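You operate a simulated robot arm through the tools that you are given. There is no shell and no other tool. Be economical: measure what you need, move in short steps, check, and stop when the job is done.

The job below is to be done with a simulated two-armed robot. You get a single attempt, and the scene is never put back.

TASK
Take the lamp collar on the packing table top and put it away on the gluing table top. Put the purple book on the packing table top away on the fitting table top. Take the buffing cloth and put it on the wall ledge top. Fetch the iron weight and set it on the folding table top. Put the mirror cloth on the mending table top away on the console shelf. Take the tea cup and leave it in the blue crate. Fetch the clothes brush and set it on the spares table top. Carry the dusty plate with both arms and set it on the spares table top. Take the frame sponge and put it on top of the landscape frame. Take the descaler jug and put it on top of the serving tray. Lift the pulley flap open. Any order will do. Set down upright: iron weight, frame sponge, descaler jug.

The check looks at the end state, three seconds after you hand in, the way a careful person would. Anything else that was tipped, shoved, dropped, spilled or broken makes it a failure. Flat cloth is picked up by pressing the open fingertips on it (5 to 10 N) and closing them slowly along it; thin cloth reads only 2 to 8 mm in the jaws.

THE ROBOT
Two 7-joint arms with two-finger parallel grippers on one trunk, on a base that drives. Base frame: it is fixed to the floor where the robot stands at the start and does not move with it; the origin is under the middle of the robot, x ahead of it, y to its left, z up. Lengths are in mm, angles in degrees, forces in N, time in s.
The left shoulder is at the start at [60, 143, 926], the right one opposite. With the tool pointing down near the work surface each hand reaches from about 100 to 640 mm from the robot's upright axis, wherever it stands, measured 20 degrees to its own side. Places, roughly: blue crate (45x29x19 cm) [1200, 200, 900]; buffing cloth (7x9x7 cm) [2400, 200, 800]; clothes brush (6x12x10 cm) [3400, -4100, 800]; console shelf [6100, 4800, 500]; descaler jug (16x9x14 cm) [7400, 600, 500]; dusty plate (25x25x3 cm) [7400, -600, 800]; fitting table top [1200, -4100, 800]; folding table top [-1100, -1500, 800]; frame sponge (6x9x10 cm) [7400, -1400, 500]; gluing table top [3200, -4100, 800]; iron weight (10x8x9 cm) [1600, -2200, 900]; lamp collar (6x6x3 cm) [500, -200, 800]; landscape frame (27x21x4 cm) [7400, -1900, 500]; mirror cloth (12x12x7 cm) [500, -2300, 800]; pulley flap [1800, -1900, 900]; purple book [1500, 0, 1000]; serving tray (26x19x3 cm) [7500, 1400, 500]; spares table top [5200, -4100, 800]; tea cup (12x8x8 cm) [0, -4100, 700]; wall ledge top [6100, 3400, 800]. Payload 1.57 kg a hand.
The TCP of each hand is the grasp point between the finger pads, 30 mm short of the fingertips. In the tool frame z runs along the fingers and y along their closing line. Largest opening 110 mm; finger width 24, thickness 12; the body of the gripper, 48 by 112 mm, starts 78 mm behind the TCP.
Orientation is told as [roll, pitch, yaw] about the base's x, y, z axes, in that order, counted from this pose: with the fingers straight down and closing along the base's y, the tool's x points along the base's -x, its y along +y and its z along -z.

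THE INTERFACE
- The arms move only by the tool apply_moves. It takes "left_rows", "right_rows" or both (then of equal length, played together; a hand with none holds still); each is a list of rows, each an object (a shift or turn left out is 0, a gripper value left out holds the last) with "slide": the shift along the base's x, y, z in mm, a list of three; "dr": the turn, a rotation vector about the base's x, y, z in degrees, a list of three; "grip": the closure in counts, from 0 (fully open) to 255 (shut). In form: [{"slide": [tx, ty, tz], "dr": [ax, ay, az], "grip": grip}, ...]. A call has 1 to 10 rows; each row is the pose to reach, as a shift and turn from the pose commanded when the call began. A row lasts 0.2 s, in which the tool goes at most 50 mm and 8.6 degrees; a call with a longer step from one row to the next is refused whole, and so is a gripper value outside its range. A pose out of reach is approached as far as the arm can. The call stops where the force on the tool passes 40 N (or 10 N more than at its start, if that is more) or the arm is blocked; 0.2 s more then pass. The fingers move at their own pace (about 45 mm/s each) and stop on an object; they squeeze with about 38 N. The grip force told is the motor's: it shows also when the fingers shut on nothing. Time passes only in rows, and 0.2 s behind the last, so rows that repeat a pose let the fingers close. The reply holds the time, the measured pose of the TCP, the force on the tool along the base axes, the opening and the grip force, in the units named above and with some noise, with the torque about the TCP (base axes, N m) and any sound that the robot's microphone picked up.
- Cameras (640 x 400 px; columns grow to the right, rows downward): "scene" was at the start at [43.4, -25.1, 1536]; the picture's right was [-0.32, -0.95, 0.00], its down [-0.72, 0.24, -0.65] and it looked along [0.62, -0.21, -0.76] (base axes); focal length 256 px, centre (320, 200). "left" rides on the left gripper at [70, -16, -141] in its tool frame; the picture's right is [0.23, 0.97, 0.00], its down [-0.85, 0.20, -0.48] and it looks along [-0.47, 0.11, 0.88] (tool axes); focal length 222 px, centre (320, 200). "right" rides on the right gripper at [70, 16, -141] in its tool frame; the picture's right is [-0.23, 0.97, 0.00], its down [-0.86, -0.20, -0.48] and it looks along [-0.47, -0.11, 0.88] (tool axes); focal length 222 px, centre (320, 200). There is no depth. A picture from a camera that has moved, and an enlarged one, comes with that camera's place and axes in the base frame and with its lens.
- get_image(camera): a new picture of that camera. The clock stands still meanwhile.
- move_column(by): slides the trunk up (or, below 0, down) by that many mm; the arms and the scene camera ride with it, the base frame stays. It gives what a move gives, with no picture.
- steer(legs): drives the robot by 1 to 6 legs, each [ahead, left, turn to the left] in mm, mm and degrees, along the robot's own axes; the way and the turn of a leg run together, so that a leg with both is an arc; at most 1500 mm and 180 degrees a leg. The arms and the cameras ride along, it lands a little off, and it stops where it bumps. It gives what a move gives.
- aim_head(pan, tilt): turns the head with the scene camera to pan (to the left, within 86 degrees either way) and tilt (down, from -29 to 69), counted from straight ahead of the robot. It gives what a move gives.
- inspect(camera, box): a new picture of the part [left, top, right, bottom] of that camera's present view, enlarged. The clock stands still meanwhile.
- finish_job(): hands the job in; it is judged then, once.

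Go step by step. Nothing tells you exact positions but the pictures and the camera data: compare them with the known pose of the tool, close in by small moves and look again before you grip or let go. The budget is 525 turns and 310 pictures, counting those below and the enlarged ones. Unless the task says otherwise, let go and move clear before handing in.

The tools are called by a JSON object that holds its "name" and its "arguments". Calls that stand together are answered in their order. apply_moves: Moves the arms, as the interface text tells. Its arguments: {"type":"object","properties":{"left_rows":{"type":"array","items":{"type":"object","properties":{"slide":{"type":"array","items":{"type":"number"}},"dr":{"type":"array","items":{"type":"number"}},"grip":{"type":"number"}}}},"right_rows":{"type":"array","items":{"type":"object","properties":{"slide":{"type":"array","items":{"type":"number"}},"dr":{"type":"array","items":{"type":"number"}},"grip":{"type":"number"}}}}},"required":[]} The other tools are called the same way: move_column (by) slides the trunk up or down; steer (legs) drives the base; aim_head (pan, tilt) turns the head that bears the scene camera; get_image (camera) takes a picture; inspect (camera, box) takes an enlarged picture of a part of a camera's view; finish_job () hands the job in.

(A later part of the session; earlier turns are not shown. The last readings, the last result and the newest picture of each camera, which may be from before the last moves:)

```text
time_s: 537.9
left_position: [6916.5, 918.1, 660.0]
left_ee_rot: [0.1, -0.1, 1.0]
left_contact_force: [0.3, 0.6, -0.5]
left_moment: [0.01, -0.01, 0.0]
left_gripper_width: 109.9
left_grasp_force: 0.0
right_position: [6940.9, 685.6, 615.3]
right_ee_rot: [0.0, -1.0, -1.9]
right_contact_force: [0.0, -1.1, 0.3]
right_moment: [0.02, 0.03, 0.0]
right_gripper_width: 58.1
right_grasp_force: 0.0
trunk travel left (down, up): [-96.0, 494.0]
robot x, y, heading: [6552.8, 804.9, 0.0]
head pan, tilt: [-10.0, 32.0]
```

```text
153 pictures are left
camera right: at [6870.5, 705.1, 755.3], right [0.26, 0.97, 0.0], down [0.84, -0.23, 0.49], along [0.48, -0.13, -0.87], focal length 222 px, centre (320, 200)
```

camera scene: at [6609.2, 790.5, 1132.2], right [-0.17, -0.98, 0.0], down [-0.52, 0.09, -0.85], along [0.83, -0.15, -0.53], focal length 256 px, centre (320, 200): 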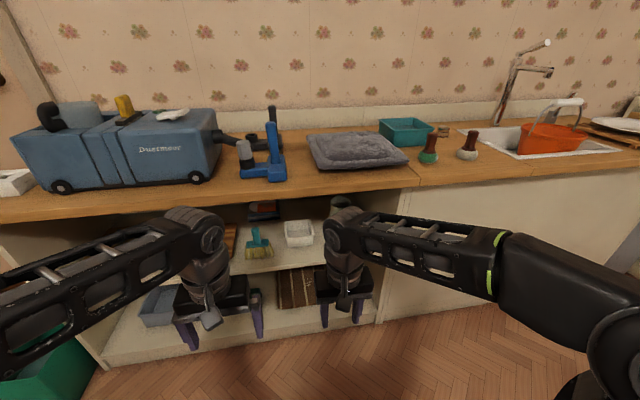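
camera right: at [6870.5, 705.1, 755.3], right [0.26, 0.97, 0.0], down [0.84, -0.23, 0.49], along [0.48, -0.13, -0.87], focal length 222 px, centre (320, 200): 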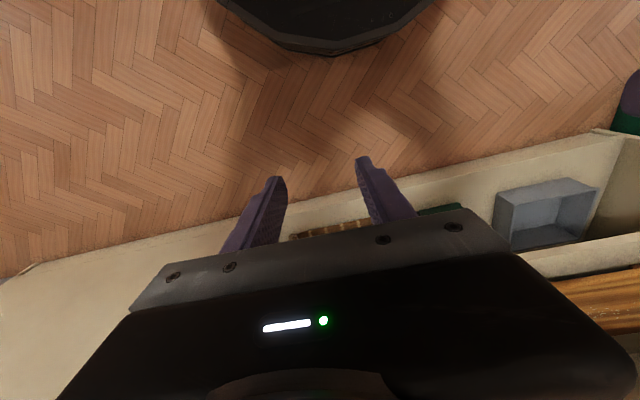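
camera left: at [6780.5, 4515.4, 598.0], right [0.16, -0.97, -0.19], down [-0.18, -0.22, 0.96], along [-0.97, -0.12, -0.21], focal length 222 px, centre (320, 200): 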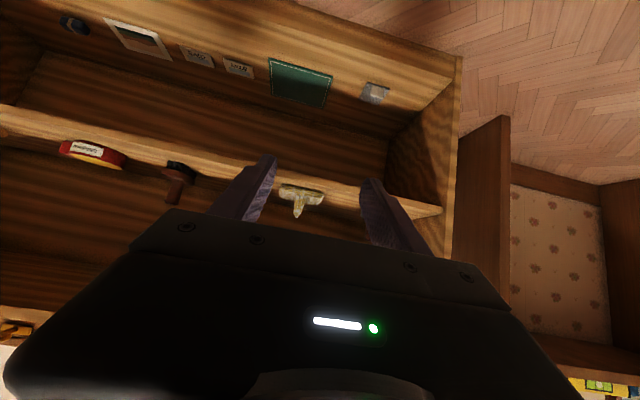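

I turn the right hand to point forward (horizontal) in front of the shelf to see and approach the jug.

{"name": "apply_moves", "arguments": {"right_rows": [{"slide": [5, 0, 10], "dr": [0, -8.3, 0]}, {"slide": [10, 0, 20], "dr": [0, -16.6, 0], "grip": 0}, {"slide": [15, 0, 30], "dr": [0, -24.9, 0]}, {"slide": [20, 0, 30], "dr": [0, -33.2, 0]}, {"slide": [30, 0, 30], "dr": [0, -41.5, 0]}, {"slide": [40, 0, 30], "dr": [0, -49.8, 0]}, {"slide": [50, 0, 20], "dr": [0, -58, 0]}, {"slide": [60, 0, 10], "dr": [0, -66, 0]}, {"slide": [70, 0, 0], "dr": [0, -74, 0]}, {"slide": [80, 0, 0], "dr": [0, -82, 0]}]}}

{"name": "get_image", "arguments": {"camera": "right"}}

{"name": "get_image", "arguments": {"camera": "scene"}}

```text
time_s: 540.1
left_position: [6916.0, 918.2, 659.8]
left_ee_rot: [0.2, -0.2, 1.0]
left_contact_force: [-0.3, 0.5, 0.1]
left_moment: [0.0, -0.05, -0.01]
left_gripper_width: 109.9
left_grasp_force: 0.1
right_position: [7081.1, 719.1, 616.4]
right_ee_rot: [17.1, -82.8, -17.2]
right_contact_force: [-0.7, 0.5, -1.2]
right_moment: [0.02, 0.03, -0.01]
right_gripper_width: 109.9
right_grasp_force: 0.0
right hand out of reach, approached as far as the arm can: row 6, 7, 8, 9, 10
trunk travel left (down, up): [-96.0, 494.0]
robot x, y, heading: [6550.5, 806.3, -0.1]
head pan, tilt: [-10.0, 32.0]
```

```text
152 pictures are left
camera right: at [6932.8, 739.5, 564.2], right [0.03, 0.96, 0.26], down [-0.37, -0.23, 0.9], along [0.93, -0.13, 0.35], focal length 222 px, centre (320, 200)
```

right: 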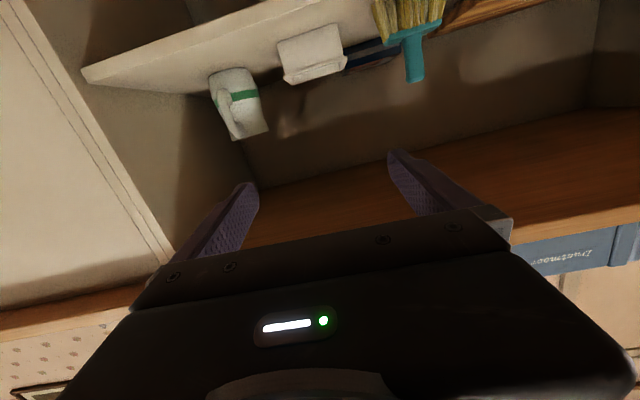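

```text
151 pictures are left
camera scene: at [6609.0, 790.4, 1132.2], right [-0.18, -0.98, 0.0], down [-0.52, 0.09, -0.85], along [0.83, -0.15, -0.53], focal length 256 px, centre (320, 200)
```

scene: 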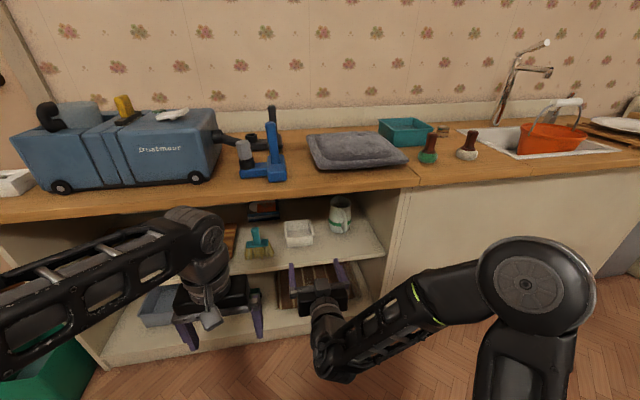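

{"name": "inspect", "arguments": {"camera": "scene", "box": [230, 185, 400, 285]}}

{"name": "inspect", "arguments": {"camera": "right", "box": [150, 20, 370, 160]}}

```text
3.76 times, centred on (315, 235) of scene
camera zoom: at [6609.0, 790.4, 1132.2], right [-0.18, -0.98, 0.0], down [-0.52, 0.09, -0.85], along [0.83, -0.15, -0.53], focal length 963 px, centre (339, 68)
```

zoom: 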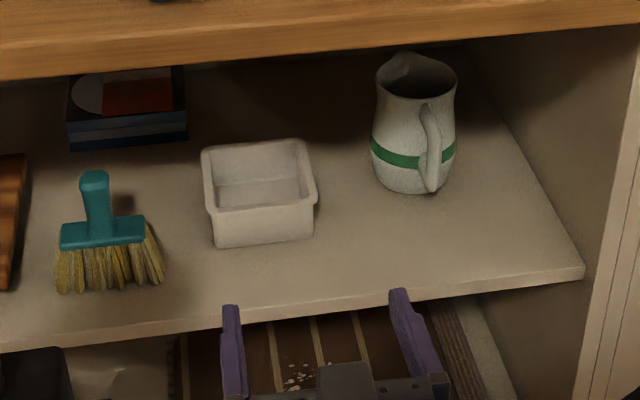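

```text
2.86 times, centred on (260, 90) of right
camera zoom: at [6932.8, 739.5, 564.2], right [0.03, 0.96, 0.26], down [-0.37, -0.23, 0.9], along [0.93, -0.13, 0.35], focal length 635 px, centre (491, 514)
```

zoom: 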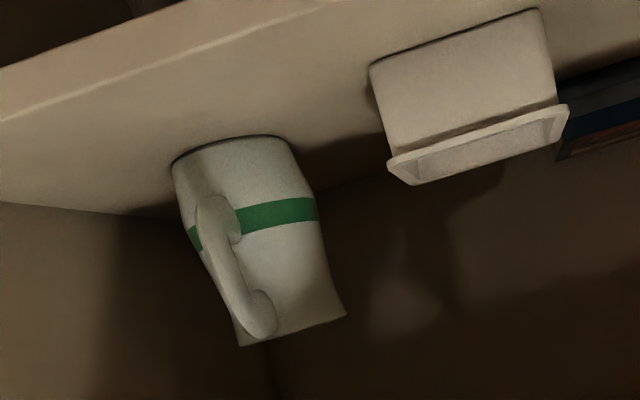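

The jug stands at about (7427, 565), shelf z≈445, handle toward me. I set the right hand to ~70° tilt, z≈520, y≈565, before driving it in.

{"name": "apply_moves", "arguments": {"right_rows": [{"slide": [-5, -25, -15], "dr": [0, 4, 0]}, {"slide": [-10, -55, -30], "dr": [0, 8, 0]}, {"slide": [-10, -85, -50], "dr": [0, 12, 0]}, {"slide": [-10, -115, -70], "dr": [0, 12, 0]}, {"slide": [-10, -145, -90], "dr": [0, 12, 0]}, {"slide": [-10, -154, -96], "dr": [0, 12, 0]}, {"slide": [-10, -154, -96], "dr": [0, 12, 0]}]}}

{"name": "get_image", "arguments": {"camera": "right"}}

{"name": "get_image", "arguments": {"camera": "scene"}}

```text
time_s: 541.7
left_position: [6916.3, 918.1, 660.1]
left_ee_rot: [0.2, -0.2, 1.0]
left_contact_force: [0.3, -0.6, 0.2]
left_moment: [0.01, 0.03, -0.01]
left_gripper_width: 110.1
left_grasp_force: 0.1
right_position: [7094.0, 637.3, 567.2]
right_ee_rot: [5.8, -70.8, -6.2]
right_contact_force: [0.1, -0.5, -0.5]
right_moment: [0.0, -0.01, -0.01]
right_gripper_width: 109.8
right_grasp_force: 0.0
right hand out of reach, approached as far as the arm can: row 1, 2, 3, 4, 5, 6, 7
trunk travel left (down, up): [-96.0, 494.0]
robot x, y, heading: [6551.7, 805.6, -0.2]
head pan, tilt: [-10.0, 32.0]
```

```text
148 pictures are left
camera right: at [6938.2, 657.2, 547.2], right [0.09, 0.97, 0.25], down [-0.18, -0.23, 0.96], along [0.98, -0.13, 0.15], focal length 222 px, centre (320, 200)
```

right: 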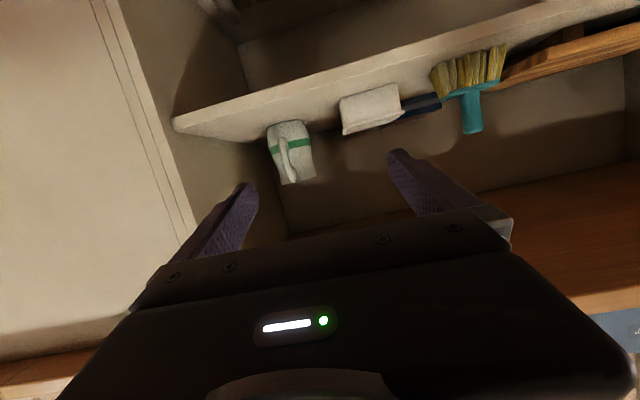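

```text
147 pictures are left
camera scene: at [6609.2, 790.4, 1132.1], right [-0.18, -0.98, 0.0], down [-0.52, 0.09, -0.85], along [0.83, -0.15, -0.53], focal length 256 px, centre (320, 200)
```

scene: 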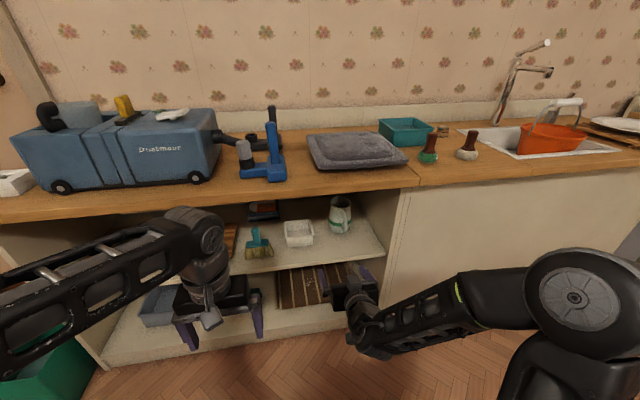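

The arm is too folded there; I'll back the base 150 mm and extend the arm more.

{"name": "steer", "arguments": {"legs": [[-150, 0, 0]]}}

{"name": "apply_moves", "arguments": {"right_rows": [{"slide": [30, -15, -8]}, {"slide": [60, -30, -16]}, {"slide": [90, -45, -24]}, {"slide": [115, -60, -32]}, {"slide": [130, -75, -42]}, {"slide": [130, -75, -48]}, {"slide": [130, -75, -48]}]}}

{"name": "get_image", "arguments": {"camera": "right"}}

```text
time_s: 543.0
left_position: [6765.9, 918.6, 659.9]
left_ee_rot: [0.1, -0.2, 1.1]
left_contact_force: [-0.1, -1.1, 0.0]
left_moment: [-0.02, 0.01, 0.0]
left_gripper_width: 110.0
left_grasp_force: 0.0
right_position: [6945.0, 638.5, 566.4]
right_ee_rot: [5.9, -70.9, -6.0]
right_contact_force: [0.4, 0.3, -0.1]
right_moment: [-0.03, -0.02, 0.01]
right_gripper_width: 109.8
right_grasp_force: 0.1
trunk travel left (down, up): [-96.0, 494.0]
robot x, y, heading: [6401.0, 808.4, 0.4]
head pan, tilt: [-10.0, 32.0]
```

```text
time_s: 544.6
left_position: [6767.0, 918.4, 659.7]
left_ee_rot: [0.1, -0.2, 1.1]
left_contact_force: [-0.2, -0.1, -0.9]
left_moment: [0.04, -0.02, 0.02]
left_gripper_width: 109.8
left_grasp_force: 0.1
right_position: [7073.3, 563.4, 518.9]
right_ee_rot: [5.8, -70.9, -6.1]
right_contact_force: [1.1, -0.5, -0.1]
right_moment: [0.0, 0.02, 0.01]
right_gripper_width: 110.0
right_grasp_force: 0.0
trunk travel left (down, up): [-96.0, 494.0]
robot x, y, heading: [6404.1, 806.3, -0.1]
head pan, tilt: [-10.0, 32.0]
```

```text
146 pictures are left
camera right: at [6918.9, 582.9, 499.3], right [0.08, 0.97, 0.25], down [-0.18, -0.23, 0.96], along [0.98, -0.12, 0.15], focal length 222 px, centre (320, 200)
```

right: 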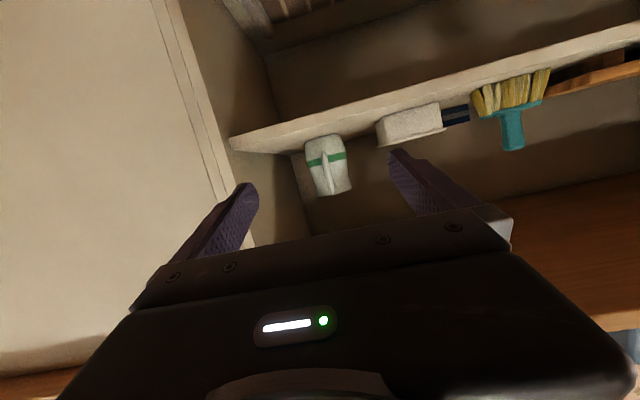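

{"name": "steer", "arguments": {"legs": [[220, 0, 0]]}}

{"name": "get_image", "arguments": {"camera": "right"}}

{"name": "get_image", "arguments": {"camera": "scene"}}

```text
time_s: 546.3
left_position: [6988.5, 918.8, 659.3]
left_ee_rot: [0.2, -0.2, 1.1]
left_contact_force: [-0.4, 0.3, 0.5]
left_moment: [0.02, 0.02, -0.02]
left_gripper_width: 109.9
left_grasp_force: 0.1
right_position: [7295.3, 563.4, 518.3]
right_ee_rot: [5.8, -70.8, -6.1]
right_contact_force: [0.6, 0.5, -0.2]
right_moment: [0.0, -0.01, 0.0]
right_gripper_width: 109.9
right_grasp_force: 0.1
trunk travel left (down, up): [-96.0, 494.0]
robot x, y, heading: [6623.5, 808.2, 0.0]
head pan, tilt: [-10.0, 32.0]
```

```text
145 pictures are left
camera right: at [7139.6, 582.9, 499.3], right [0.08, 0.97, 0.25], down [-0.18, -0.23, 0.96], along [0.98, -0.12, 0.15], focal length 222 px, centre (320, 200)
```

right: 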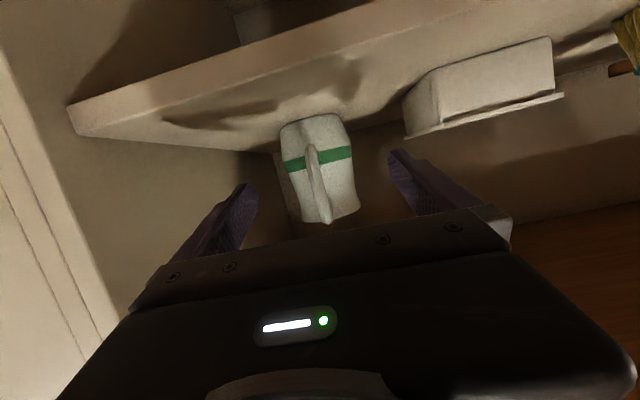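

```text
144 pictures are left
camera scene: at [6680.3, 790.6, 1132.2], right [-0.17, -0.98, 0.0], down [-0.52, 0.09, -0.85], along [0.84, -0.15, -0.53], focal length 256 px, centre (320, 200)
```

scene: 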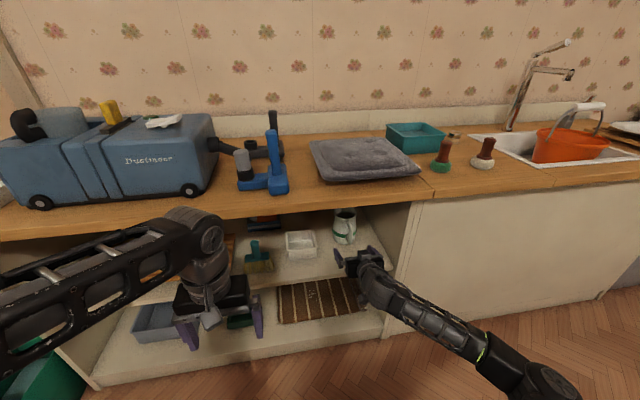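

{"name": "steer", "arguments": {"legs": [[98, 0, 0]]}}

{"name": "get_image", "arguments": {"camera": "right"}}

```text
time_s: 547.5
left_position: [7085.4, 918.6, 661.1]
left_ee_rot: [0.3, -0.2, 1.0]
left_contact_force: [0.1, 0.3, -0.6]
left_moment: [0.01, 0.01, 0.01]
left_gripper_width: 109.8
left_grasp_force: 0.0
right_position: [7393.0, 563.1, 518.3]
right_ee_rot: [5.9, -70.9, -6.2]
right_contact_force: [-0.2, -0.2, 0.9]
right_moment: [-0.02, 0.0, 0.03]
right_gripper_width: 110.0
right_grasp_force: 0.0
trunk travel left (down, up): [-96.0, 494.0]
robot x, y, heading: [6720.4, 805.6, -0.0]
head pan, tilt: [-10.0, 32.0]
```

```text
143 pictures are left
camera right: at [7237.8, 582.0, 499.3], right [0.09, 0.97, 0.25], down [-0.18, -0.23, 0.96], along [0.98, -0.13, 0.15], focal length 222 px, centre (320, 200)
```

right: 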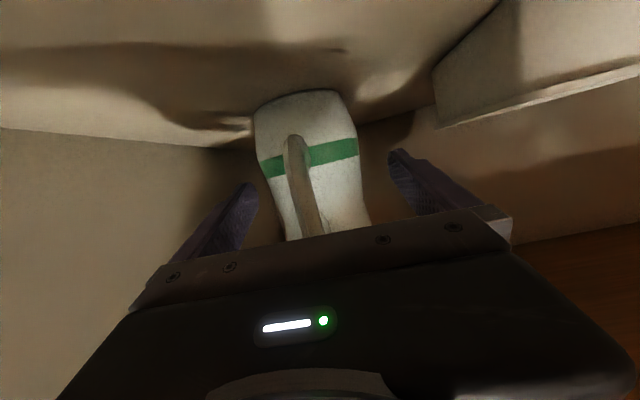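

{"name": "steer", "arguments": {"legs": [[22, 0, 0]]}}

{"name": "get_image", "arguments": {"camera": "right"}}

```text
time_s: 548.3
left_position: [7107.8, 919.5, 660.5]
left_ee_rot: [0.2, -0.2, 0.9]
left_contact_force: [0.2, -0.8, 0.4]
left_moment: [0.0, 0.01, -0.05]
left_gripper_width: 109.9
left_grasp_force: 0.1
right_position: [7415.8, 562.3, 519.3]
right_ee_rot: [5.9, -70.9, -6.3]
right_contact_force: [0.3, -0.5, -0.5]
right_moment: [-0.01, 0.03, 0.03]
right_gripper_width: 110.0
right_grasp_force: 0.2
trunk travel left (down, up): [-96.0, 494.0]
robot x, y, heading: [6743.1, 799.0, -0.1]
head pan, tilt: [-10.0, 32.0]
```

```text
142 pictures are left
camera right: at [7259.8, 581.9, 499.3], right [0.09, 0.97, 0.25], down [-0.18, -0.23, 0.96], along [0.98, -0.13, 0.15], focal length 222 px, centre (320, 200)
```

right: 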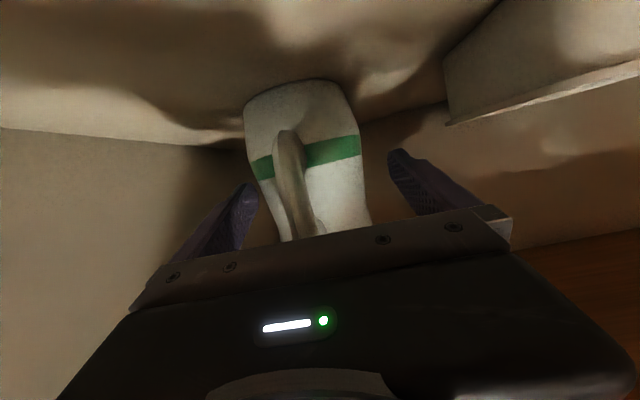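

{"name": "apply_moves", "arguments": {"right_rows": [{"slide": [6, -5, 0]}, {"slide": [12, -9, 0]}, {"slide": [12, -9, 0], "grip": 30}, {"slide": [12, -9, 0], "grip": 50}, {"slide": [12, -9, 0], "grip": 80}, {"slide": [12, -9, 0], "grip": 120}, {"slide": [12, -9, 0], "grip": 140}, {"slide": [12, -9, 0], "grip": 140}]}}

{"name": "get_image", "arguments": {"camera": "right"}}

```text
time_s: 550.1
left_position: [7109.2, 918.0, 659.5]
left_ee_rot: [0.3, -0.2, 1.0]
left_contact_force: [0.7, 0.0, 0.4]
left_moment: [-0.01, -0.02, -0.03]
left_gripper_width: 109.8
left_grasp_force: 0.1
right_position: [7428.4, 554.3, 517.9]
right_ee_rot: [5.8, -70.9, -6.3]
right_contact_force: [-1.5, 2.2, 0.6]
right_moment: [-0.03, 0.06, 0.02]
right_gripper_width: 88.2
right_grasp_force: 37.9
trunk travel left (down, up): [-96.0, 494.0]
robot x, y, heading: [6740.0, 804.8, -0.2]
head pan, tilt: [-10.0, 32.0]
```

```text
141 pictures are left
camera right: at [7272.1, 572.8, 499.3], right [0.09, 0.97, 0.25], down [-0.18, -0.23, 0.96], along [0.98, -0.13, 0.15], focal length 222 px, centre (320, 200)
```

right: 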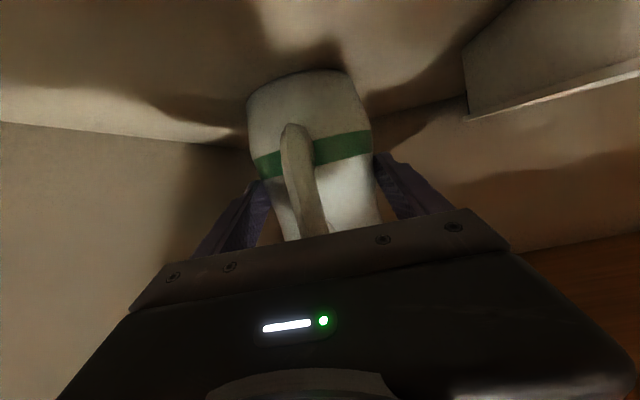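

Jug gripped (88 mm). I lift 45 mm with the trunk and back straight out.

{"name": "move_column", "arguments": {"by": 45}}

{"name": "get_image", "arguments": {"camera": "right"}}

```text
time_s: 550.9
left_position: [7108.1, 918.2, 705.1]
left_ee_rot: [0.3, -0.2, 1.0]
left_contact_force: [-0.1, -0.9, 0.2]
left_moment: [0.0, -0.03, 0.01]
left_gripper_width: 110.0
left_grasp_force: 0.1
right_position: [7427.8, 553.3, 561.7]
right_ee_rot: [5.7, -70.9, -6.2]
right_contact_force: [0.6, 0.2, -6.3]
right_moment: [0.01, 0.14, 0.01]
right_gripper_width: 85.3
right_grasp_force: 37.7
trunk travel left (down, up): [-141.0, 449.0]
robot x, y, heading: [6744.3, 806.3, 0.0]
head pan, tilt: [-10.0, 32.0]
```

```text
140 pictures are left
camera right: at [7272.4, 572.5, 543.5], right [0.09, 0.97, 0.25], down [-0.17, -0.23, 0.96], along [0.98, -0.13, 0.15], focal length 222 px, centre (320, 200)
```

right: 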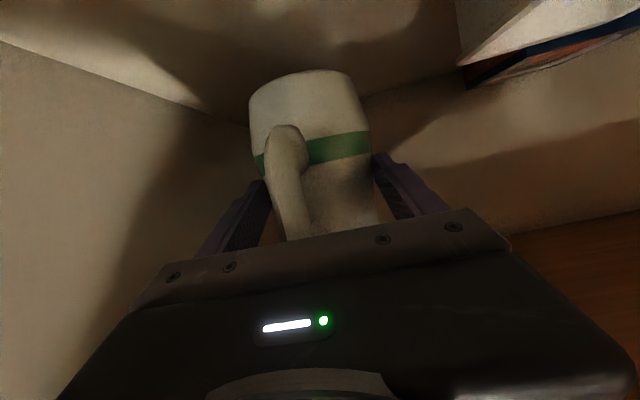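

{"name": "steer", "arguments": {"legs": [[-340, 0, 0], [0, 800, 0]]}}

{"name": "aim_head", "arguments": {"pan": 5, "tilt": 30}}

{"name": "get_image", "arguments": {"camera": "scene"}}

{"name": "get_image", "arguments": {"camera": "right"}}

```text
time_s: 557.0
left_position: [6772.6, 1719.5, 704.3]
left_ee_rot: [0.2, -0.3, 1.0]
left_contact_force: [-0.4, 0.4, 0.8]
left_moment: [0.0, 0.0, 0.02]
left_gripper_width: 110.3
left_grasp_force: 0.1
right_position: [7092.2, 1353.6, 563.2]
right_ee_rot: [5.8, -70.8, -6.3]
right_contact_force: [0.2, -0.5, -6.3]
right_moment: [0.02, 0.1, -0.02]
right_gripper_width: 85.1
right_grasp_force: 37.9
trunk travel left (down, up): [-141.0, 449.0]
robot x, y, heading: [6408.2, 1608.3, -0.4]
head pan, tilt: [-10.0, 32.0]
```

```text
time_s: 557.8
left_position: [6771.7, 1719.0, 705.3]
left_ee_rot: [0.3, -0.2, 0.9]
left_contact_force: [-0.1, 0.0, 0.3]
left_moment: [-0.01, -0.01, 0.0]
left_gripper_width: 110.1
left_grasp_force: 0.1
right_position: [7091.4, 1353.1, 563.3]
right_ee_rot: [5.7, -70.8, -6.3]
right_contact_force: [0.6, -0.2, -6.4]
right_moment: [0.02, 0.15, 0.03]
right_gripper_width: 85.0
right_grasp_force: 37.9
trunk travel left (down, up): [-141.0, 449.0]
robot x, y, heading: [6412.2, 1607.6, -0.4]
head pan, tilt: [5.0, 30.0]
```

```text
139 pictures are left
camera scene: at [6467.1, 1614.4, 1180.2], right [0.08, -1.0, 0.0], down [-0.5, -0.04, -0.87], along [0.86, 0.07, -0.5], focal length 256 px, centre (320, 200)
```

scene: 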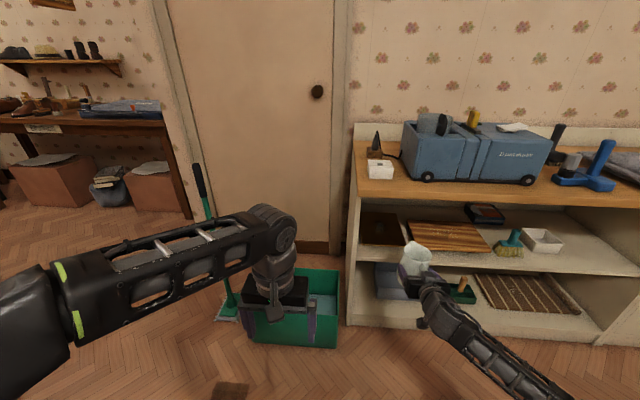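

```text
138 pictures are left
camera right: at [6935.7, 1373.1, 543.6], right [0.09, 0.96, 0.25], down [-0.18, -0.23, 0.96], along [0.98, -0.13, 0.15], focal length 222 px, centre (320, 200)
```

right: 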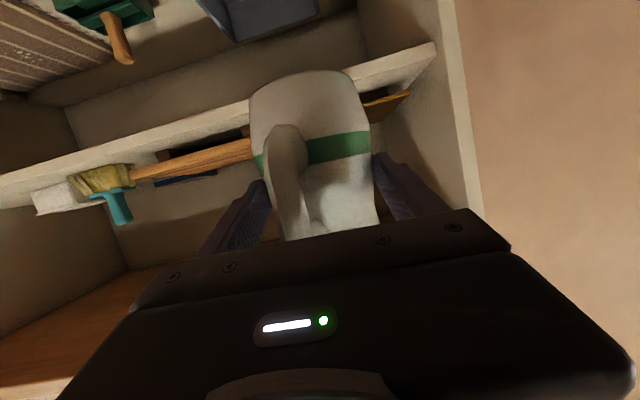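

{"name": "inspect", "arguments": {"camera": "scene", "box": [345, 195, 515, 305]}}

```text
3.64 times, centred on (430, 250) of scene
camera zoom: at [6467.1, 1614.4, 1180.2], right [0.08, -1.0, 0.0], down [-0.5, -0.04, -0.87], along [0.86, 0.07, -0.5], focal length 930 px, centre (-80, 18)
```

zoom: 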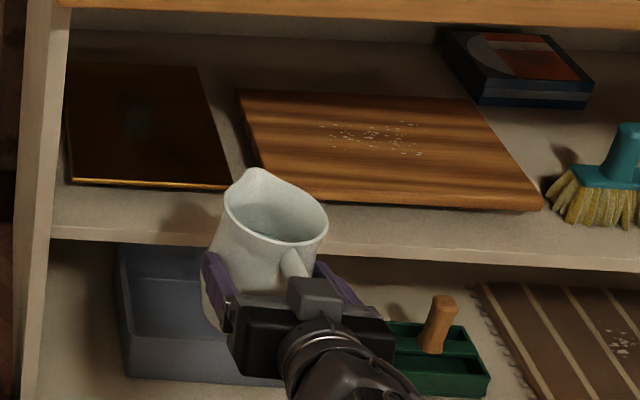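

The dark tray with gold rim (19×26 cm) is the serving tray, centred about (7450, 1408). I raise 35 mm, align y, and drive the jug in.

{"name": "move_column", "arguments": {"by": 35}}

{"name": "steer", "arguments": {"legs": [[0, 55, 0], [180, 0, 0]]}}

{"name": "get_image", "arguments": {"camera": "right"}}

{"name": "get_image", "arguments": {"camera": "scene"}}

```text
time_s: 558.6
left_position: [6773.4, 1718.1, 739.6]
left_ee_rot: [0.3, -0.2, 1.0]
left_contact_force: [0.2, -0.4, -0.4]
left_moment: [-0.01, -0.03, 0.03]
left_gripper_width: 110.0
left_grasp_force: 0.1
right_position: [7091.7, 1352.3, 596.6]
right_ee_rot: [5.8, -70.8, -6.4]
right_contact_force: [0.5, -1.2, -6.7]
right_moment: [0.01, 0.14, -0.01]
right_gripper_width: 85.1
right_grasp_force: 38.2
trunk travel left (down, up): [-176.0, 414.0]
robot x, y, heading: [6408.5, 1603.9, -0.3]
head pan, tilt: [5.0, 30.0]
```

```text
time_s: 560.7
left_position: [6952.7, 1773.0, 740.8]
left_ee_rot: [0.3, -0.2, 0.7]
left_contact_force: [-1.2, -0.3, 0.2]
left_moment: [0.04, 0.01, -0.02]
left_gripper_width: 109.9
left_grasp_force: 0.2
right_position: [7271.9, 1406.9, 597.1]
right_ee_rot: [5.8, -70.8, -6.4]
right_contact_force: [0.5, -0.7, -6.7]
right_moment: [0.02, 0.14, 0.03]
right_gripper_width: 84.9
right_grasp_force: 37.7
trunk travel left (down, up): [-176.0, 414.0]
robot x, y, heading: [6585.5, 1661.0, -0.0]
head pan, tilt: [5.0, 30.0]
```

```text
136 pictures are left
camera right: at [7115.5, 1426.6, 578.7], right [0.09, 0.96, 0.25], down [-0.18, -0.23, 0.96], along [0.98, -0.13, 0.15], focal length 222 px, centre (320, 200)
```

right: 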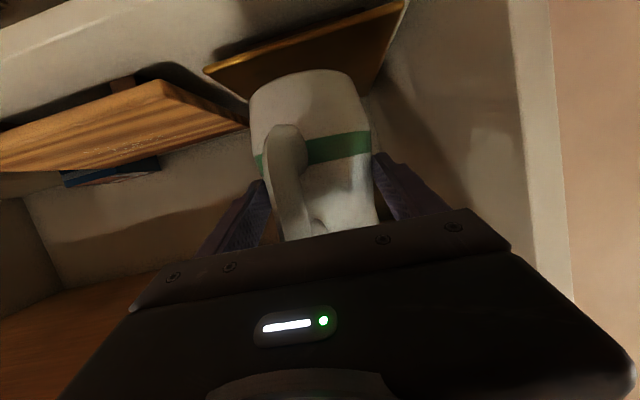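

```text
135 pictures are left
camera scene: at [6647.3, 1668.9, 1215.2], right [0.08, -1.0, 0.0], down [-0.5, -0.04, -0.87], along [0.86, 0.07, -0.5], focal length 256 px, centre (320, 200)
```

scene: 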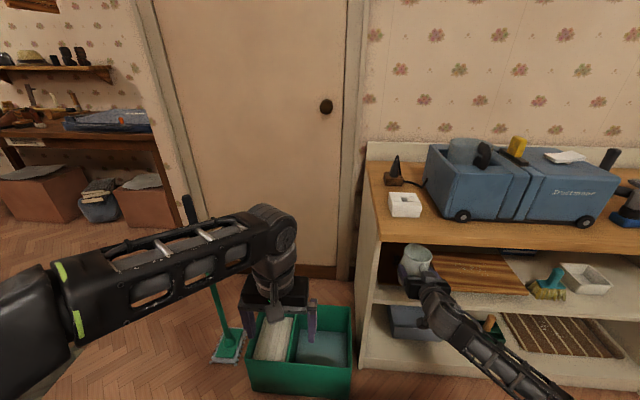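

{"name": "steer", "arguments": {"legs": [[150, 0, 0]]}}

{"name": "get_image", "arguments": {"camera": "right"}}

{"name": "get_image", "arguments": {"camera": "scene"}}

```text
time_s: 562.0
left_position: [7101.5, 1771.2, 740.6]
left_ee_rot: [0.2, -0.2, 1.0]
left_contact_force: [-1.0, 0.5, -0.6]
left_moment: [0.04, 0.02, 0.0]
left_gripper_width: 109.9
left_grasp_force: 0.1
right_position: [7420.2, 1406.6, 597.8]
right_ee_rot: [5.8, -70.8, -6.4]
right_contact_force: [0.3, -0.5, -5.5]
right_moment: [0.03, 0.13, -0.02]
right_gripper_width: 84.7
right_grasp_force: 37.6
trunk travel left (down, up): [-176.0, 414.0]
robot x, y, heading: [6736.4, 1659.9, -0.2]
head pan, tilt: [5.0, 30.0]
```

```text
134 pictures are left
camera right: at [7264.1, 1426.1, 578.6], right [0.09, 0.96, 0.25], down [-0.18, -0.23, 0.96], along [0.98, -0.13, 0.15], focal length 222 px, centre (320, 200)
```

right: 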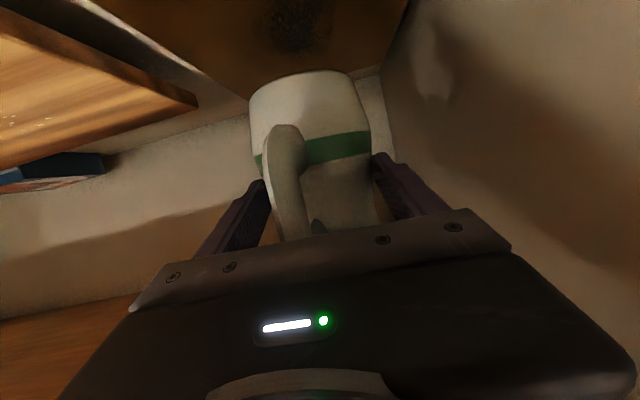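

```text
133 pictures are left
camera scene: at [6795.8, 1668.2, 1215.2], right [0.08, -1.0, 0.0], down [-0.5, -0.04, -0.87], along [0.86, 0.07, -0.5], focal length 256 px, centre (320, 200)
```

scene: 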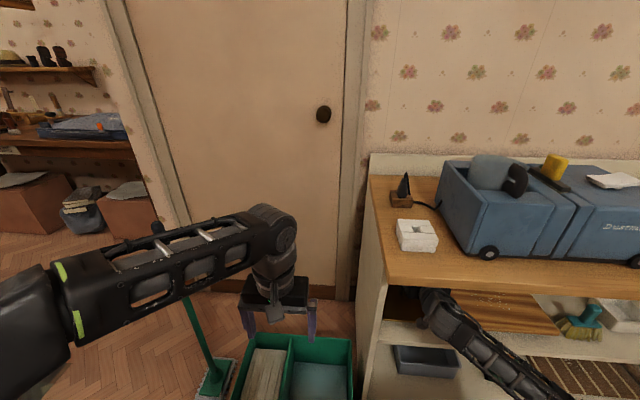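

{"name": "move_column", "arguments": {"by": -45}}

{"name": "move_column", "arguments": {"by": -10}}

{"name": "get_image", "arguments": {"camera": "right"}}

```text
time_s: 562.9
left_position: [7100.0, 1771.8, 695.5]
left_ee_rot: [0.3, -0.2, 0.9]
left_contact_force: [-0.4, 0.1, 0.2]
left_moment: [0.01, 0.0, 0.0]
left_gripper_width: 110.0
left_grasp_force: 0.0
right_position: [7419.6, 1406.7, 553.7]
right_ee_rot: [5.9, -70.8, -6.4]
right_contact_force: [0.4, -0.5, -6.5]
right_moment: [0.0, 0.17, -0.01]
right_gripper_width: 84.7
right_grasp_force: 38.3
trunk travel left (down, up): [-131.0, 459.0]
robot x, y, heading: [6733.0, 1658.9, -0.3]
head pan, tilt: [5.0, 30.0]
```

```text
time_s: 563.5
left_position: [7100.2, 1772.7, 685.3]
left_ee_rot: [0.2, -0.3, 0.9]
left_contact_force: [-0.8, -1.1, 0.3]
left_moment: [0.03, -0.02, 0.0]
left_gripper_width: 110.1
left_grasp_force: 0.1
right_position: [7418.6, 1408.9, 548.1]
right_ee_rot: [5.8, -71.4, -6.0]
right_contact_force: [-2.7, 5.0, 18.2]
right_moment: [-0.08, -0.83, 0.18]
right_gripper_width: 84.7
right_grasp_force: 38.1
trunk travel left (down, up): [-121.0, 469.0]
robot x, y, heading: [6735.8, 1660.7, -0.3]
head pan, tilt: [5.0, 30.0]
```

```text
132 pictures are left
camera right: at [7263.8, 1427.8, 527.7], right [0.08, 0.97, 0.25], down [-0.18, -0.23, 0.96], along [0.98, -0.12, 0.16], focal length 222 px, centre (320, 200)
```

right: 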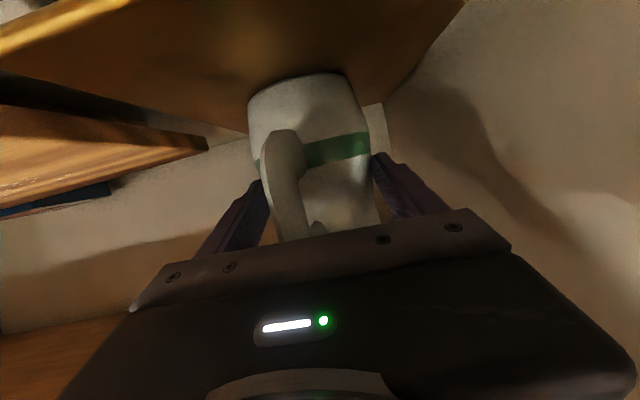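

{"name": "apply_moves", "arguments": {"right_rows": [{"slide": [0, 0, -2]}, {"slide": [0, 0, -4]}, {"slide": [0, 0, -4]}]}}

{"name": "get_image", "arguments": {"camera": "right"}}

```text
time_s: 564.3
left_position: [7100.6, 1771.8, 685.9]
left_ee_rot: [0.2, -0.3, 0.8]
left_contact_force: [0.3, -1.2, -0.2]
left_moment: [-0.04, 0.0, 0.0]
left_gripper_width: 109.9
left_grasp_force: 0.2
right_position: [7419.4, 1404.7, 536.6]
right_ee_rot: [5.7, -70.5, -6.4]
right_contact_force: [-1.2, -0.9, -1.2]
right_moment: [-0.14, 0.05, -0.09]
right_gripper_width: 62.8
right_grasp_force: 32.1
trunk travel left (down, up): [-121.0, 469.0]
robot x, y, heading: [6737.3, 1662.8, 0.1]
head pan, tilt: [5.0, 30.0]
```

```text
131 pictures are left
camera right: at [7263.8, 1425.5, 518.5], right [0.09, 0.96, 0.25], down [-0.17, -0.23, 0.96], along [0.98, -0.13, 0.15], focal length 222 px, centre (320, 200)
```

right: 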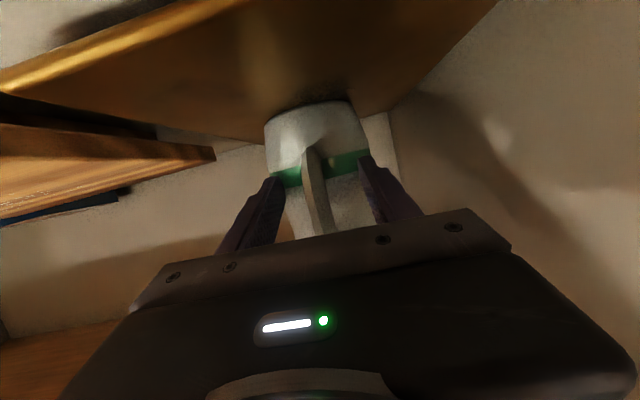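

The jug slid slightly forward out of the pads but stands on the tray. I open the fingers and look.

{"name": "apply_moves", "arguments": {"right_rows": [{"grip": 100}, {"grip": 60}, {"grip": 20}, {"grip": 0}, {"grip": 0}]}}

{"name": "get_image", "arguments": {"camera": "right"}}

```text
time_s: 565.5
left_position: [7102.5, 1772.5, 685.4]
left_ee_rot: [0.2, -0.2, 0.8]
left_contact_force: [-0.3, 0.2, 0.3]
left_moment: [0.0, 0.0, -0.01]
left_gripper_width: 109.8
left_grasp_force: 0.1
right_position: [7420.5, 1406.6, 538.8]
right_ee_rot: [5.8, -70.8, -6.4]
right_contact_force: [-0.1, 0.5, 0.0]
right_moment: [-0.01, -0.02, -0.04]
right_gripper_width: 110.2
right_grasp_force: 0.0
trunk travel left (down, up): [-121.0, 469.0]
robot x, y, heading: [6737.0, 1660.3, -0.5]
head pan, tilt: [5.0, 30.0]
```

```text
130 pictures are left
camera right: at [7264.0, 1426.2, 520.0], right [0.09, 0.96, 0.25], down [-0.18, -0.23, 0.96], along [0.98, -0.13, 0.15], focal length 222 px, centre (320, 200)
```

right: 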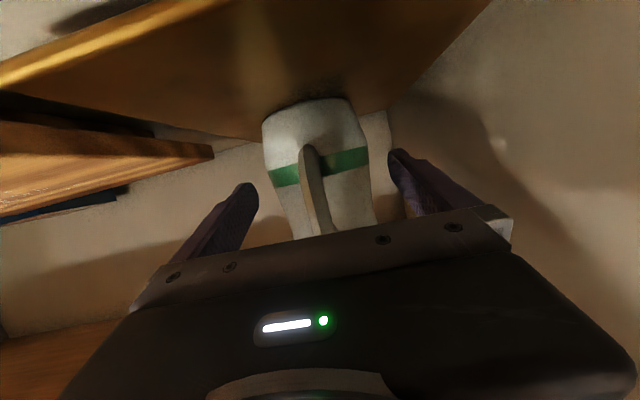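

The jug stands fully on the tray. I back straight out.

{"name": "steer", "arguments": {"legs": [[-330, 0, 0]]}}

{"name": "get_image", "arguments": {"camera": "right"}}

{"name": "inspect", "arguments": {"camera": "scene", "box": [330, 180, 520, 300]}}

```text
time_s: 567.7
left_position: [6770.7, 1773.4, 685.4]
left_ee_rot: [0.4, -0.1, 0.9]
left_contact_force: [-0.7, -0.1, 0.9]
left_moment: [0.01, -0.02, 0.0]
left_gripper_width: 110.2
left_grasp_force: 0.1
right_position: [7087.9, 1407.9, 538.6]
right_ee_rot: [5.8, -70.8, -6.4]
right_contact_force: [0.3, 0.4, -0.3]
right_moment: [-0.02, 0.01, 0.03]
right_gripper_width: 110.0
right_grasp_force: 0.1
trunk travel left (down, up): [-121.0, 469.0]
robot x, y, heading: [6404.3, 1662.5, -0.3]
head pan, tilt: [5.0, 30.0]
```

```text
129 pictures are left
camera right: at [6932.9, 1427.6, 520.0], right [0.09, 0.96, 0.25], down [-0.18, -0.23, 0.96], along [0.98, -0.13, 0.15], focal length 222 px, centre (320, 200)
```

right: 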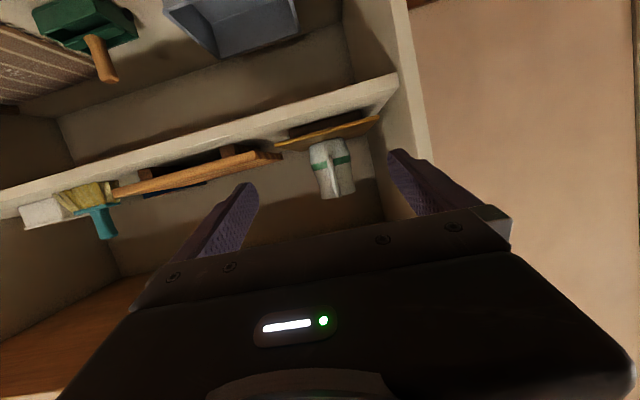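

```text
3.33 times, centred on (425, 240) of scene
camera zoom: at [6464.3, 1669.9, 1160.3], right [0.08, -1.0, 0.0], down [-0.5, -0.04, -0.87], along [0.86, 0.07, -0.5], focal length 853 px, centre (-30, 67)
```

zoom: 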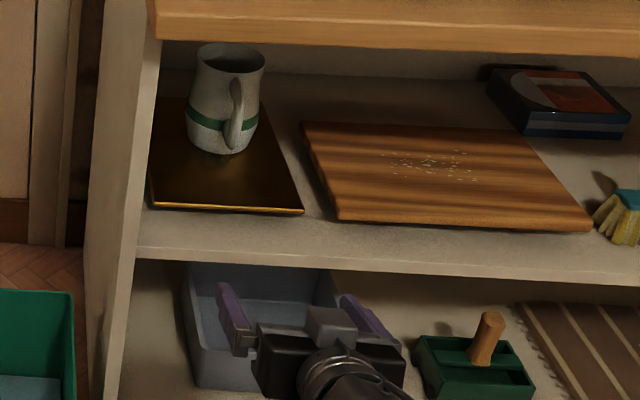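

The jug is upright on the tray. Next the frame sponge and landscape frame further south (y≈-1400…-1900).

{"name": "steer", "arguments": {"legs": [[-200, 0, 0], [0, -1500, 0], [0, -1400, 0]]}}

{"name": "aim_head", "arguments": {"pan": -10, "tilt": 22}}

{"name": "get_image", "arguments": {"camera": "scene"}}

```text
time_s: 575.2
left_position: [6581.6, 402.3, 684.5]
left_ee_rot: [0.3, -0.2, 0.5]
left_contact_force: [-0.2, 0.3, -0.4]
left_moment: [0.05, -0.01, -0.01]
left_gripper_width: 110.1
left_grasp_force: 0.1
right_position: [6897.4, 34.7, 538.4]
right_ee_rot: [5.7, -70.8, -6.7]
right_contact_force: [0.1, 0.2, -0.3]
right_moment: [-0.01, 0.0, 0.04]
right_gripper_width: 109.7
right_grasp_force: 0.0
trunk travel left (down, up): [-121.0, 469.0]
robot x, y, heading: [6217.1, 299.2, -0.5]
head pan, tilt: [5.0, 30.0]
stopped in leg 2: the robot was blocked; the commanded pose is now the measured one
```

```text
time_s: 575.9
left_position: [6582.0, 403.2, 684.9]
left_ee_rot: [0.3, -0.3, 0.4]
left_contact_force: [0.1, -0.7, 0.1]
left_moment: [-0.01, 0.02, 0.0]
left_gripper_width: 109.8
left_grasp_force: 0.1
right_position: [6897.4, 35.6, 539.4]
right_ee_rot: [5.8, -70.8, -6.7]
right_contact_force: [-0.3, 0.0, -0.4]
right_moment: [-0.01, 0.01, 0.02]
right_gripper_width: 110.0
right_grasp_force: 0.0
trunk travel left (down, up): [-121.0, 469.0]
robot x, y, heading: [6211.5, 296.2, -0.8]
head pan, tilt: [-10.0, 22.0]
```

```text
127 pictures are left
camera scene: at [6276.1, 278.0, 1173.1], right [-0.18, -0.98, 0.0], down [-0.37, 0.07, -0.93], along [0.91, -0.17, -0.38], focal length 256 px, centre (320, 200)
```

scene: 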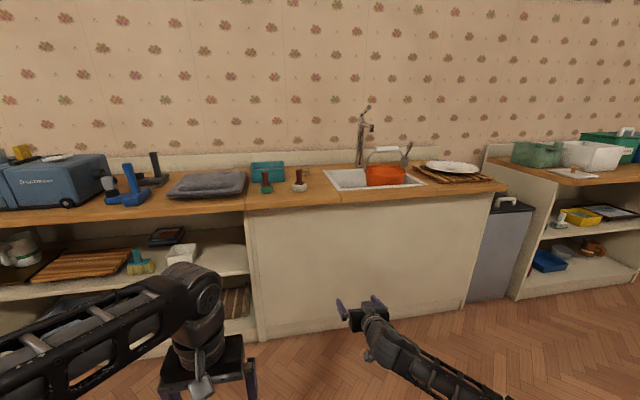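

The base bumped something on its right. I look there.

{"name": "aim_head", "arguments": {"pan": -80, "tilt": 35}}

{"name": "get_image", "arguments": {"camera": "scene"}}

```text
time_s: 577.4
left_position: [6581.2, 402.8, 684.5]
left_ee_rot: [0.2, -0.2, 0.6]
left_contact_force: [0.5, -0.6, 0.1]
left_moment: [0.0, -0.02, 0.02]
left_gripper_width: 110.0
left_grasp_force: 0.2
right_position: [6897.5, 35.1, 538.6]
right_ee_rot: [5.8, -70.7, -6.7]
right_contact_force: [0.2, -0.2, 0.4]
right_moment: [0.03, -0.01, -0.02]
right_gripper_width: 110.1
right_grasp_force: 0.1
trunk travel left (down, up): [-121.0, 469.0]
robot x, y, heading: [6212.5, 300.5, -0.7]
head pan, tilt: [-80.0, 35.0]
```

```text
126 pictures are left
camera scene: at [6199.2, 208.2, 1152.5], right [-0.99, -0.16, 0.0], down [-0.09, 0.57, -0.82], along [0.13, -0.81, -0.57], focal length 256 px, centre (320, 200)
```

scene: 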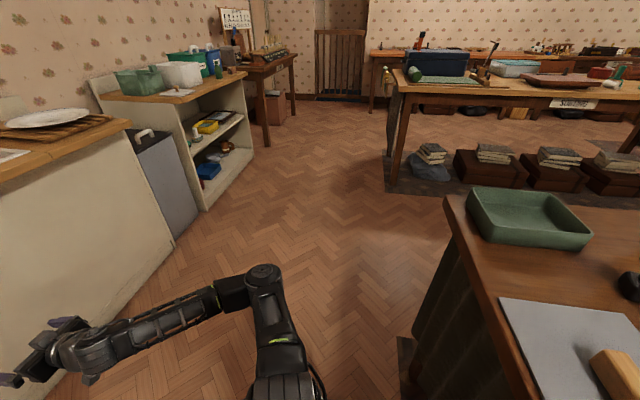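

I move away from the bench (x≈6400) and continue south to the second shelf unit.

{"name": "steer", "arguments": {"legs": [[190, 0, 0], [0, -1500, 0], [0, -300, 0]]}}

{"name": "aim_head", "arguments": {"pan": 0, "tilt": 28}}

{"name": "get_image", "arguments": {"camera": "scene"}}

```text
time_s: 587.5
left_position: [6761.5, -1383.4, 684.3]
left_ee_rot: [0.2, -0.2, 1.2]
left_contact_force: [0.1, 0.7, -0.1]
left_moment: [-0.02, -0.01, 0.0]
left_gripper_width: 110.1
left_grasp_force: 0.0
right_position: [7081.9, -1747.7, 539.6]
right_ee_rot: [5.8, -70.9, -5.9]
right_contact_force: [0.2, 0.7, 0.4]
right_moment: [0.03, -0.03, 0.02]
right_gripper_width: 110.0
right_grasp_force: 0.1
trunk travel left (down, up): [-121.0, 469.0]
robot x, y, heading: [6397.1, -1503.0, 0.5]
head pan, tilt: [-80.0, 35.0]
```

```text
time_s: 589.0
left_position: [6761.8, -1384.5, 684.7]
left_ee_rot: [0.2, -0.2, 1.2]
left_contact_force: [0.9, -0.3, 1.1]
left_moment: [-0.01, 0.0, 0.01]
left_gripper_width: 110.0
left_grasp_force: 0.0
right_position: [7082.4, -1748.3, 539.0]
right_ee_rot: [5.8, -70.8, -6.1]
right_contact_force: [0.7, -0.4, 0.4]
right_moment: [0.01, -0.04, -0.02]
right_gripper_width: 109.9
right_grasp_force: 0.0
trunk travel left (down, up): [-121.0, 469.0]
robot x, y, heading: [6401.6, -1498.2, 0.0]
head pan, tilt: [0.0, 28.0]
```

```text
125 pictures are left
camera scene: at [6457.6, -1497.3, 1163.5], right [0.0, -1.0, 0.0], down [-0.47, 0.0, -0.88], along [0.88, 0.0, -0.47], focal length 256 px, centre (320, 200)
```

scene: 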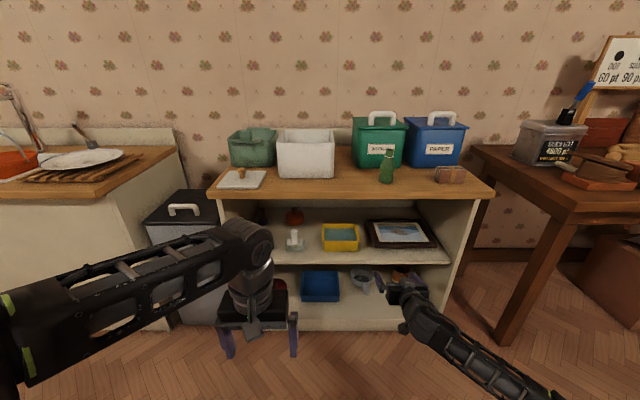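

{"name": "inspect", "arguments": {"camera": "scene", "box": [250, 185, 470, 325]}}

```text
2.86 times, centred on (360, 255) of scene
camera zoom: at [6457.6, -1497.3, 1163.5], right [0.0, -1.0, 0.0], down [-0.47, 0.0, -0.88], along [0.88, 0.0, -0.47], focal length 731 px, centre (206, 43)
```

zoom: 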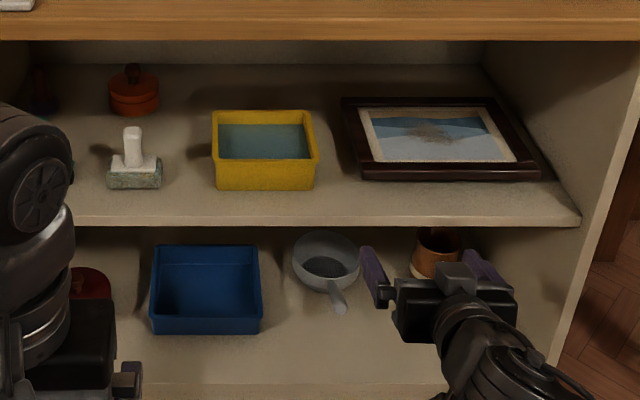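

The frame sponge (white handle on a sponge base) is at about (7342, -1387); the landscape frame lies flat around (7455, -1878). I align the right hand with the sponge handle.

{"name": "steer", "arguments": {"legs": [[0, 362, 0]]}}

{"name": "move_column", "arguments": {"by": -14}}

{"name": "get_image", "arguments": {"camera": "right"}}

{"name": "inspect", "arguments": {"camera": "scene", "box": [350, 180, 530, 310]}}

```text
time_s: 591.4
left_position: [6762.5, -1020.6, 685.8]
left_ee_rot: [0.3, -0.2, 1.1]
left_contact_force: [-0.2, 0.9, 1.1]
left_moment: [-0.03, 0.02, 0.02]
left_gripper_width: 110.0
left_grasp_force: 0.1
right_position: [7082.6, -1384.7, 539.3]
right_ee_rot: [5.7, -70.8, -6.1]
right_contact_force: [0.4, 0.0, -0.1]
right_moment: [0.01, -0.02, 0.01]
right_gripper_width: 110.0
right_grasp_force: 0.1
trunk travel left (down, up): [-121.0, 469.0]
robot x, y, heading: [6398.0, -1130.6, 0.3]
head pan, tilt: [0.0, 28.0]
```

```text
time_s: 592.0
left_position: [6761.0, -1019.7, 671.3]
left_ee_rot: [0.4, -0.3, 1.2]
left_contact_force: [-0.8, 0.0, 0.4]
left_moment: [0.04, 0.01, 0.01]
left_gripper_width: 109.9
left_grasp_force: 0.1
right_position: [7081.8, -1384.9, 525.3]
right_ee_rot: [5.7, -70.8, -6.1]
right_contact_force: [-0.1, -0.7, -0.5]
right_moment: [-0.03, 0.0, -0.02]
right_gripper_width: 110.0
right_grasp_force: 0.0
trunk travel left (down, up): [-107.0, 483.0]
robot x, y, heading: [6396.7, -1132.8, -0.1]
head pan, tilt: [0.0, 28.0]
```

```text
123 pictures are left
camera right: at [6925.9, -1365.8, 506.1], right [0.09, 0.97, 0.25], down [-0.18, -0.23, 0.96], along [0.98, -0.12, 0.15], focal length 222 px, centre (320, 200)
```

right: 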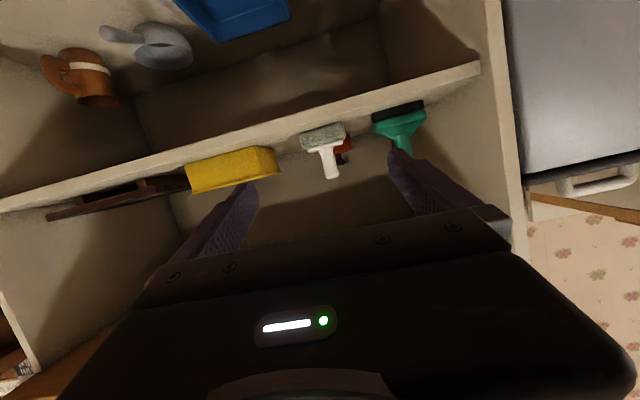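

```text
3.08 times, centred on (440, 245) of scene
camera zoom: at [6457.3, -1133.3, 1149.4], right [0.0, -1.0, 0.0], down [-0.47, 0.0, -0.88], along [0.88, 0.0, -0.47], focal length 787 px, centre (-49, 62)
```

zoom: 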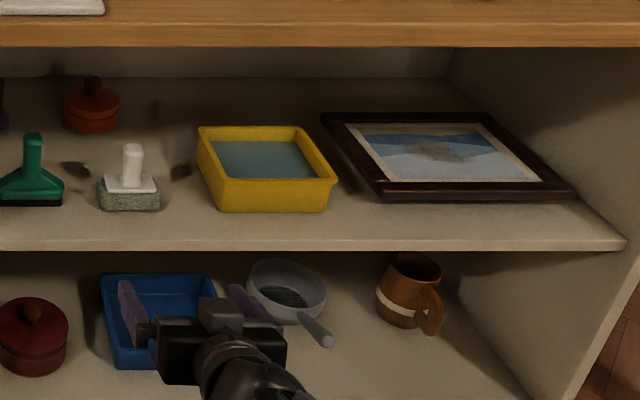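

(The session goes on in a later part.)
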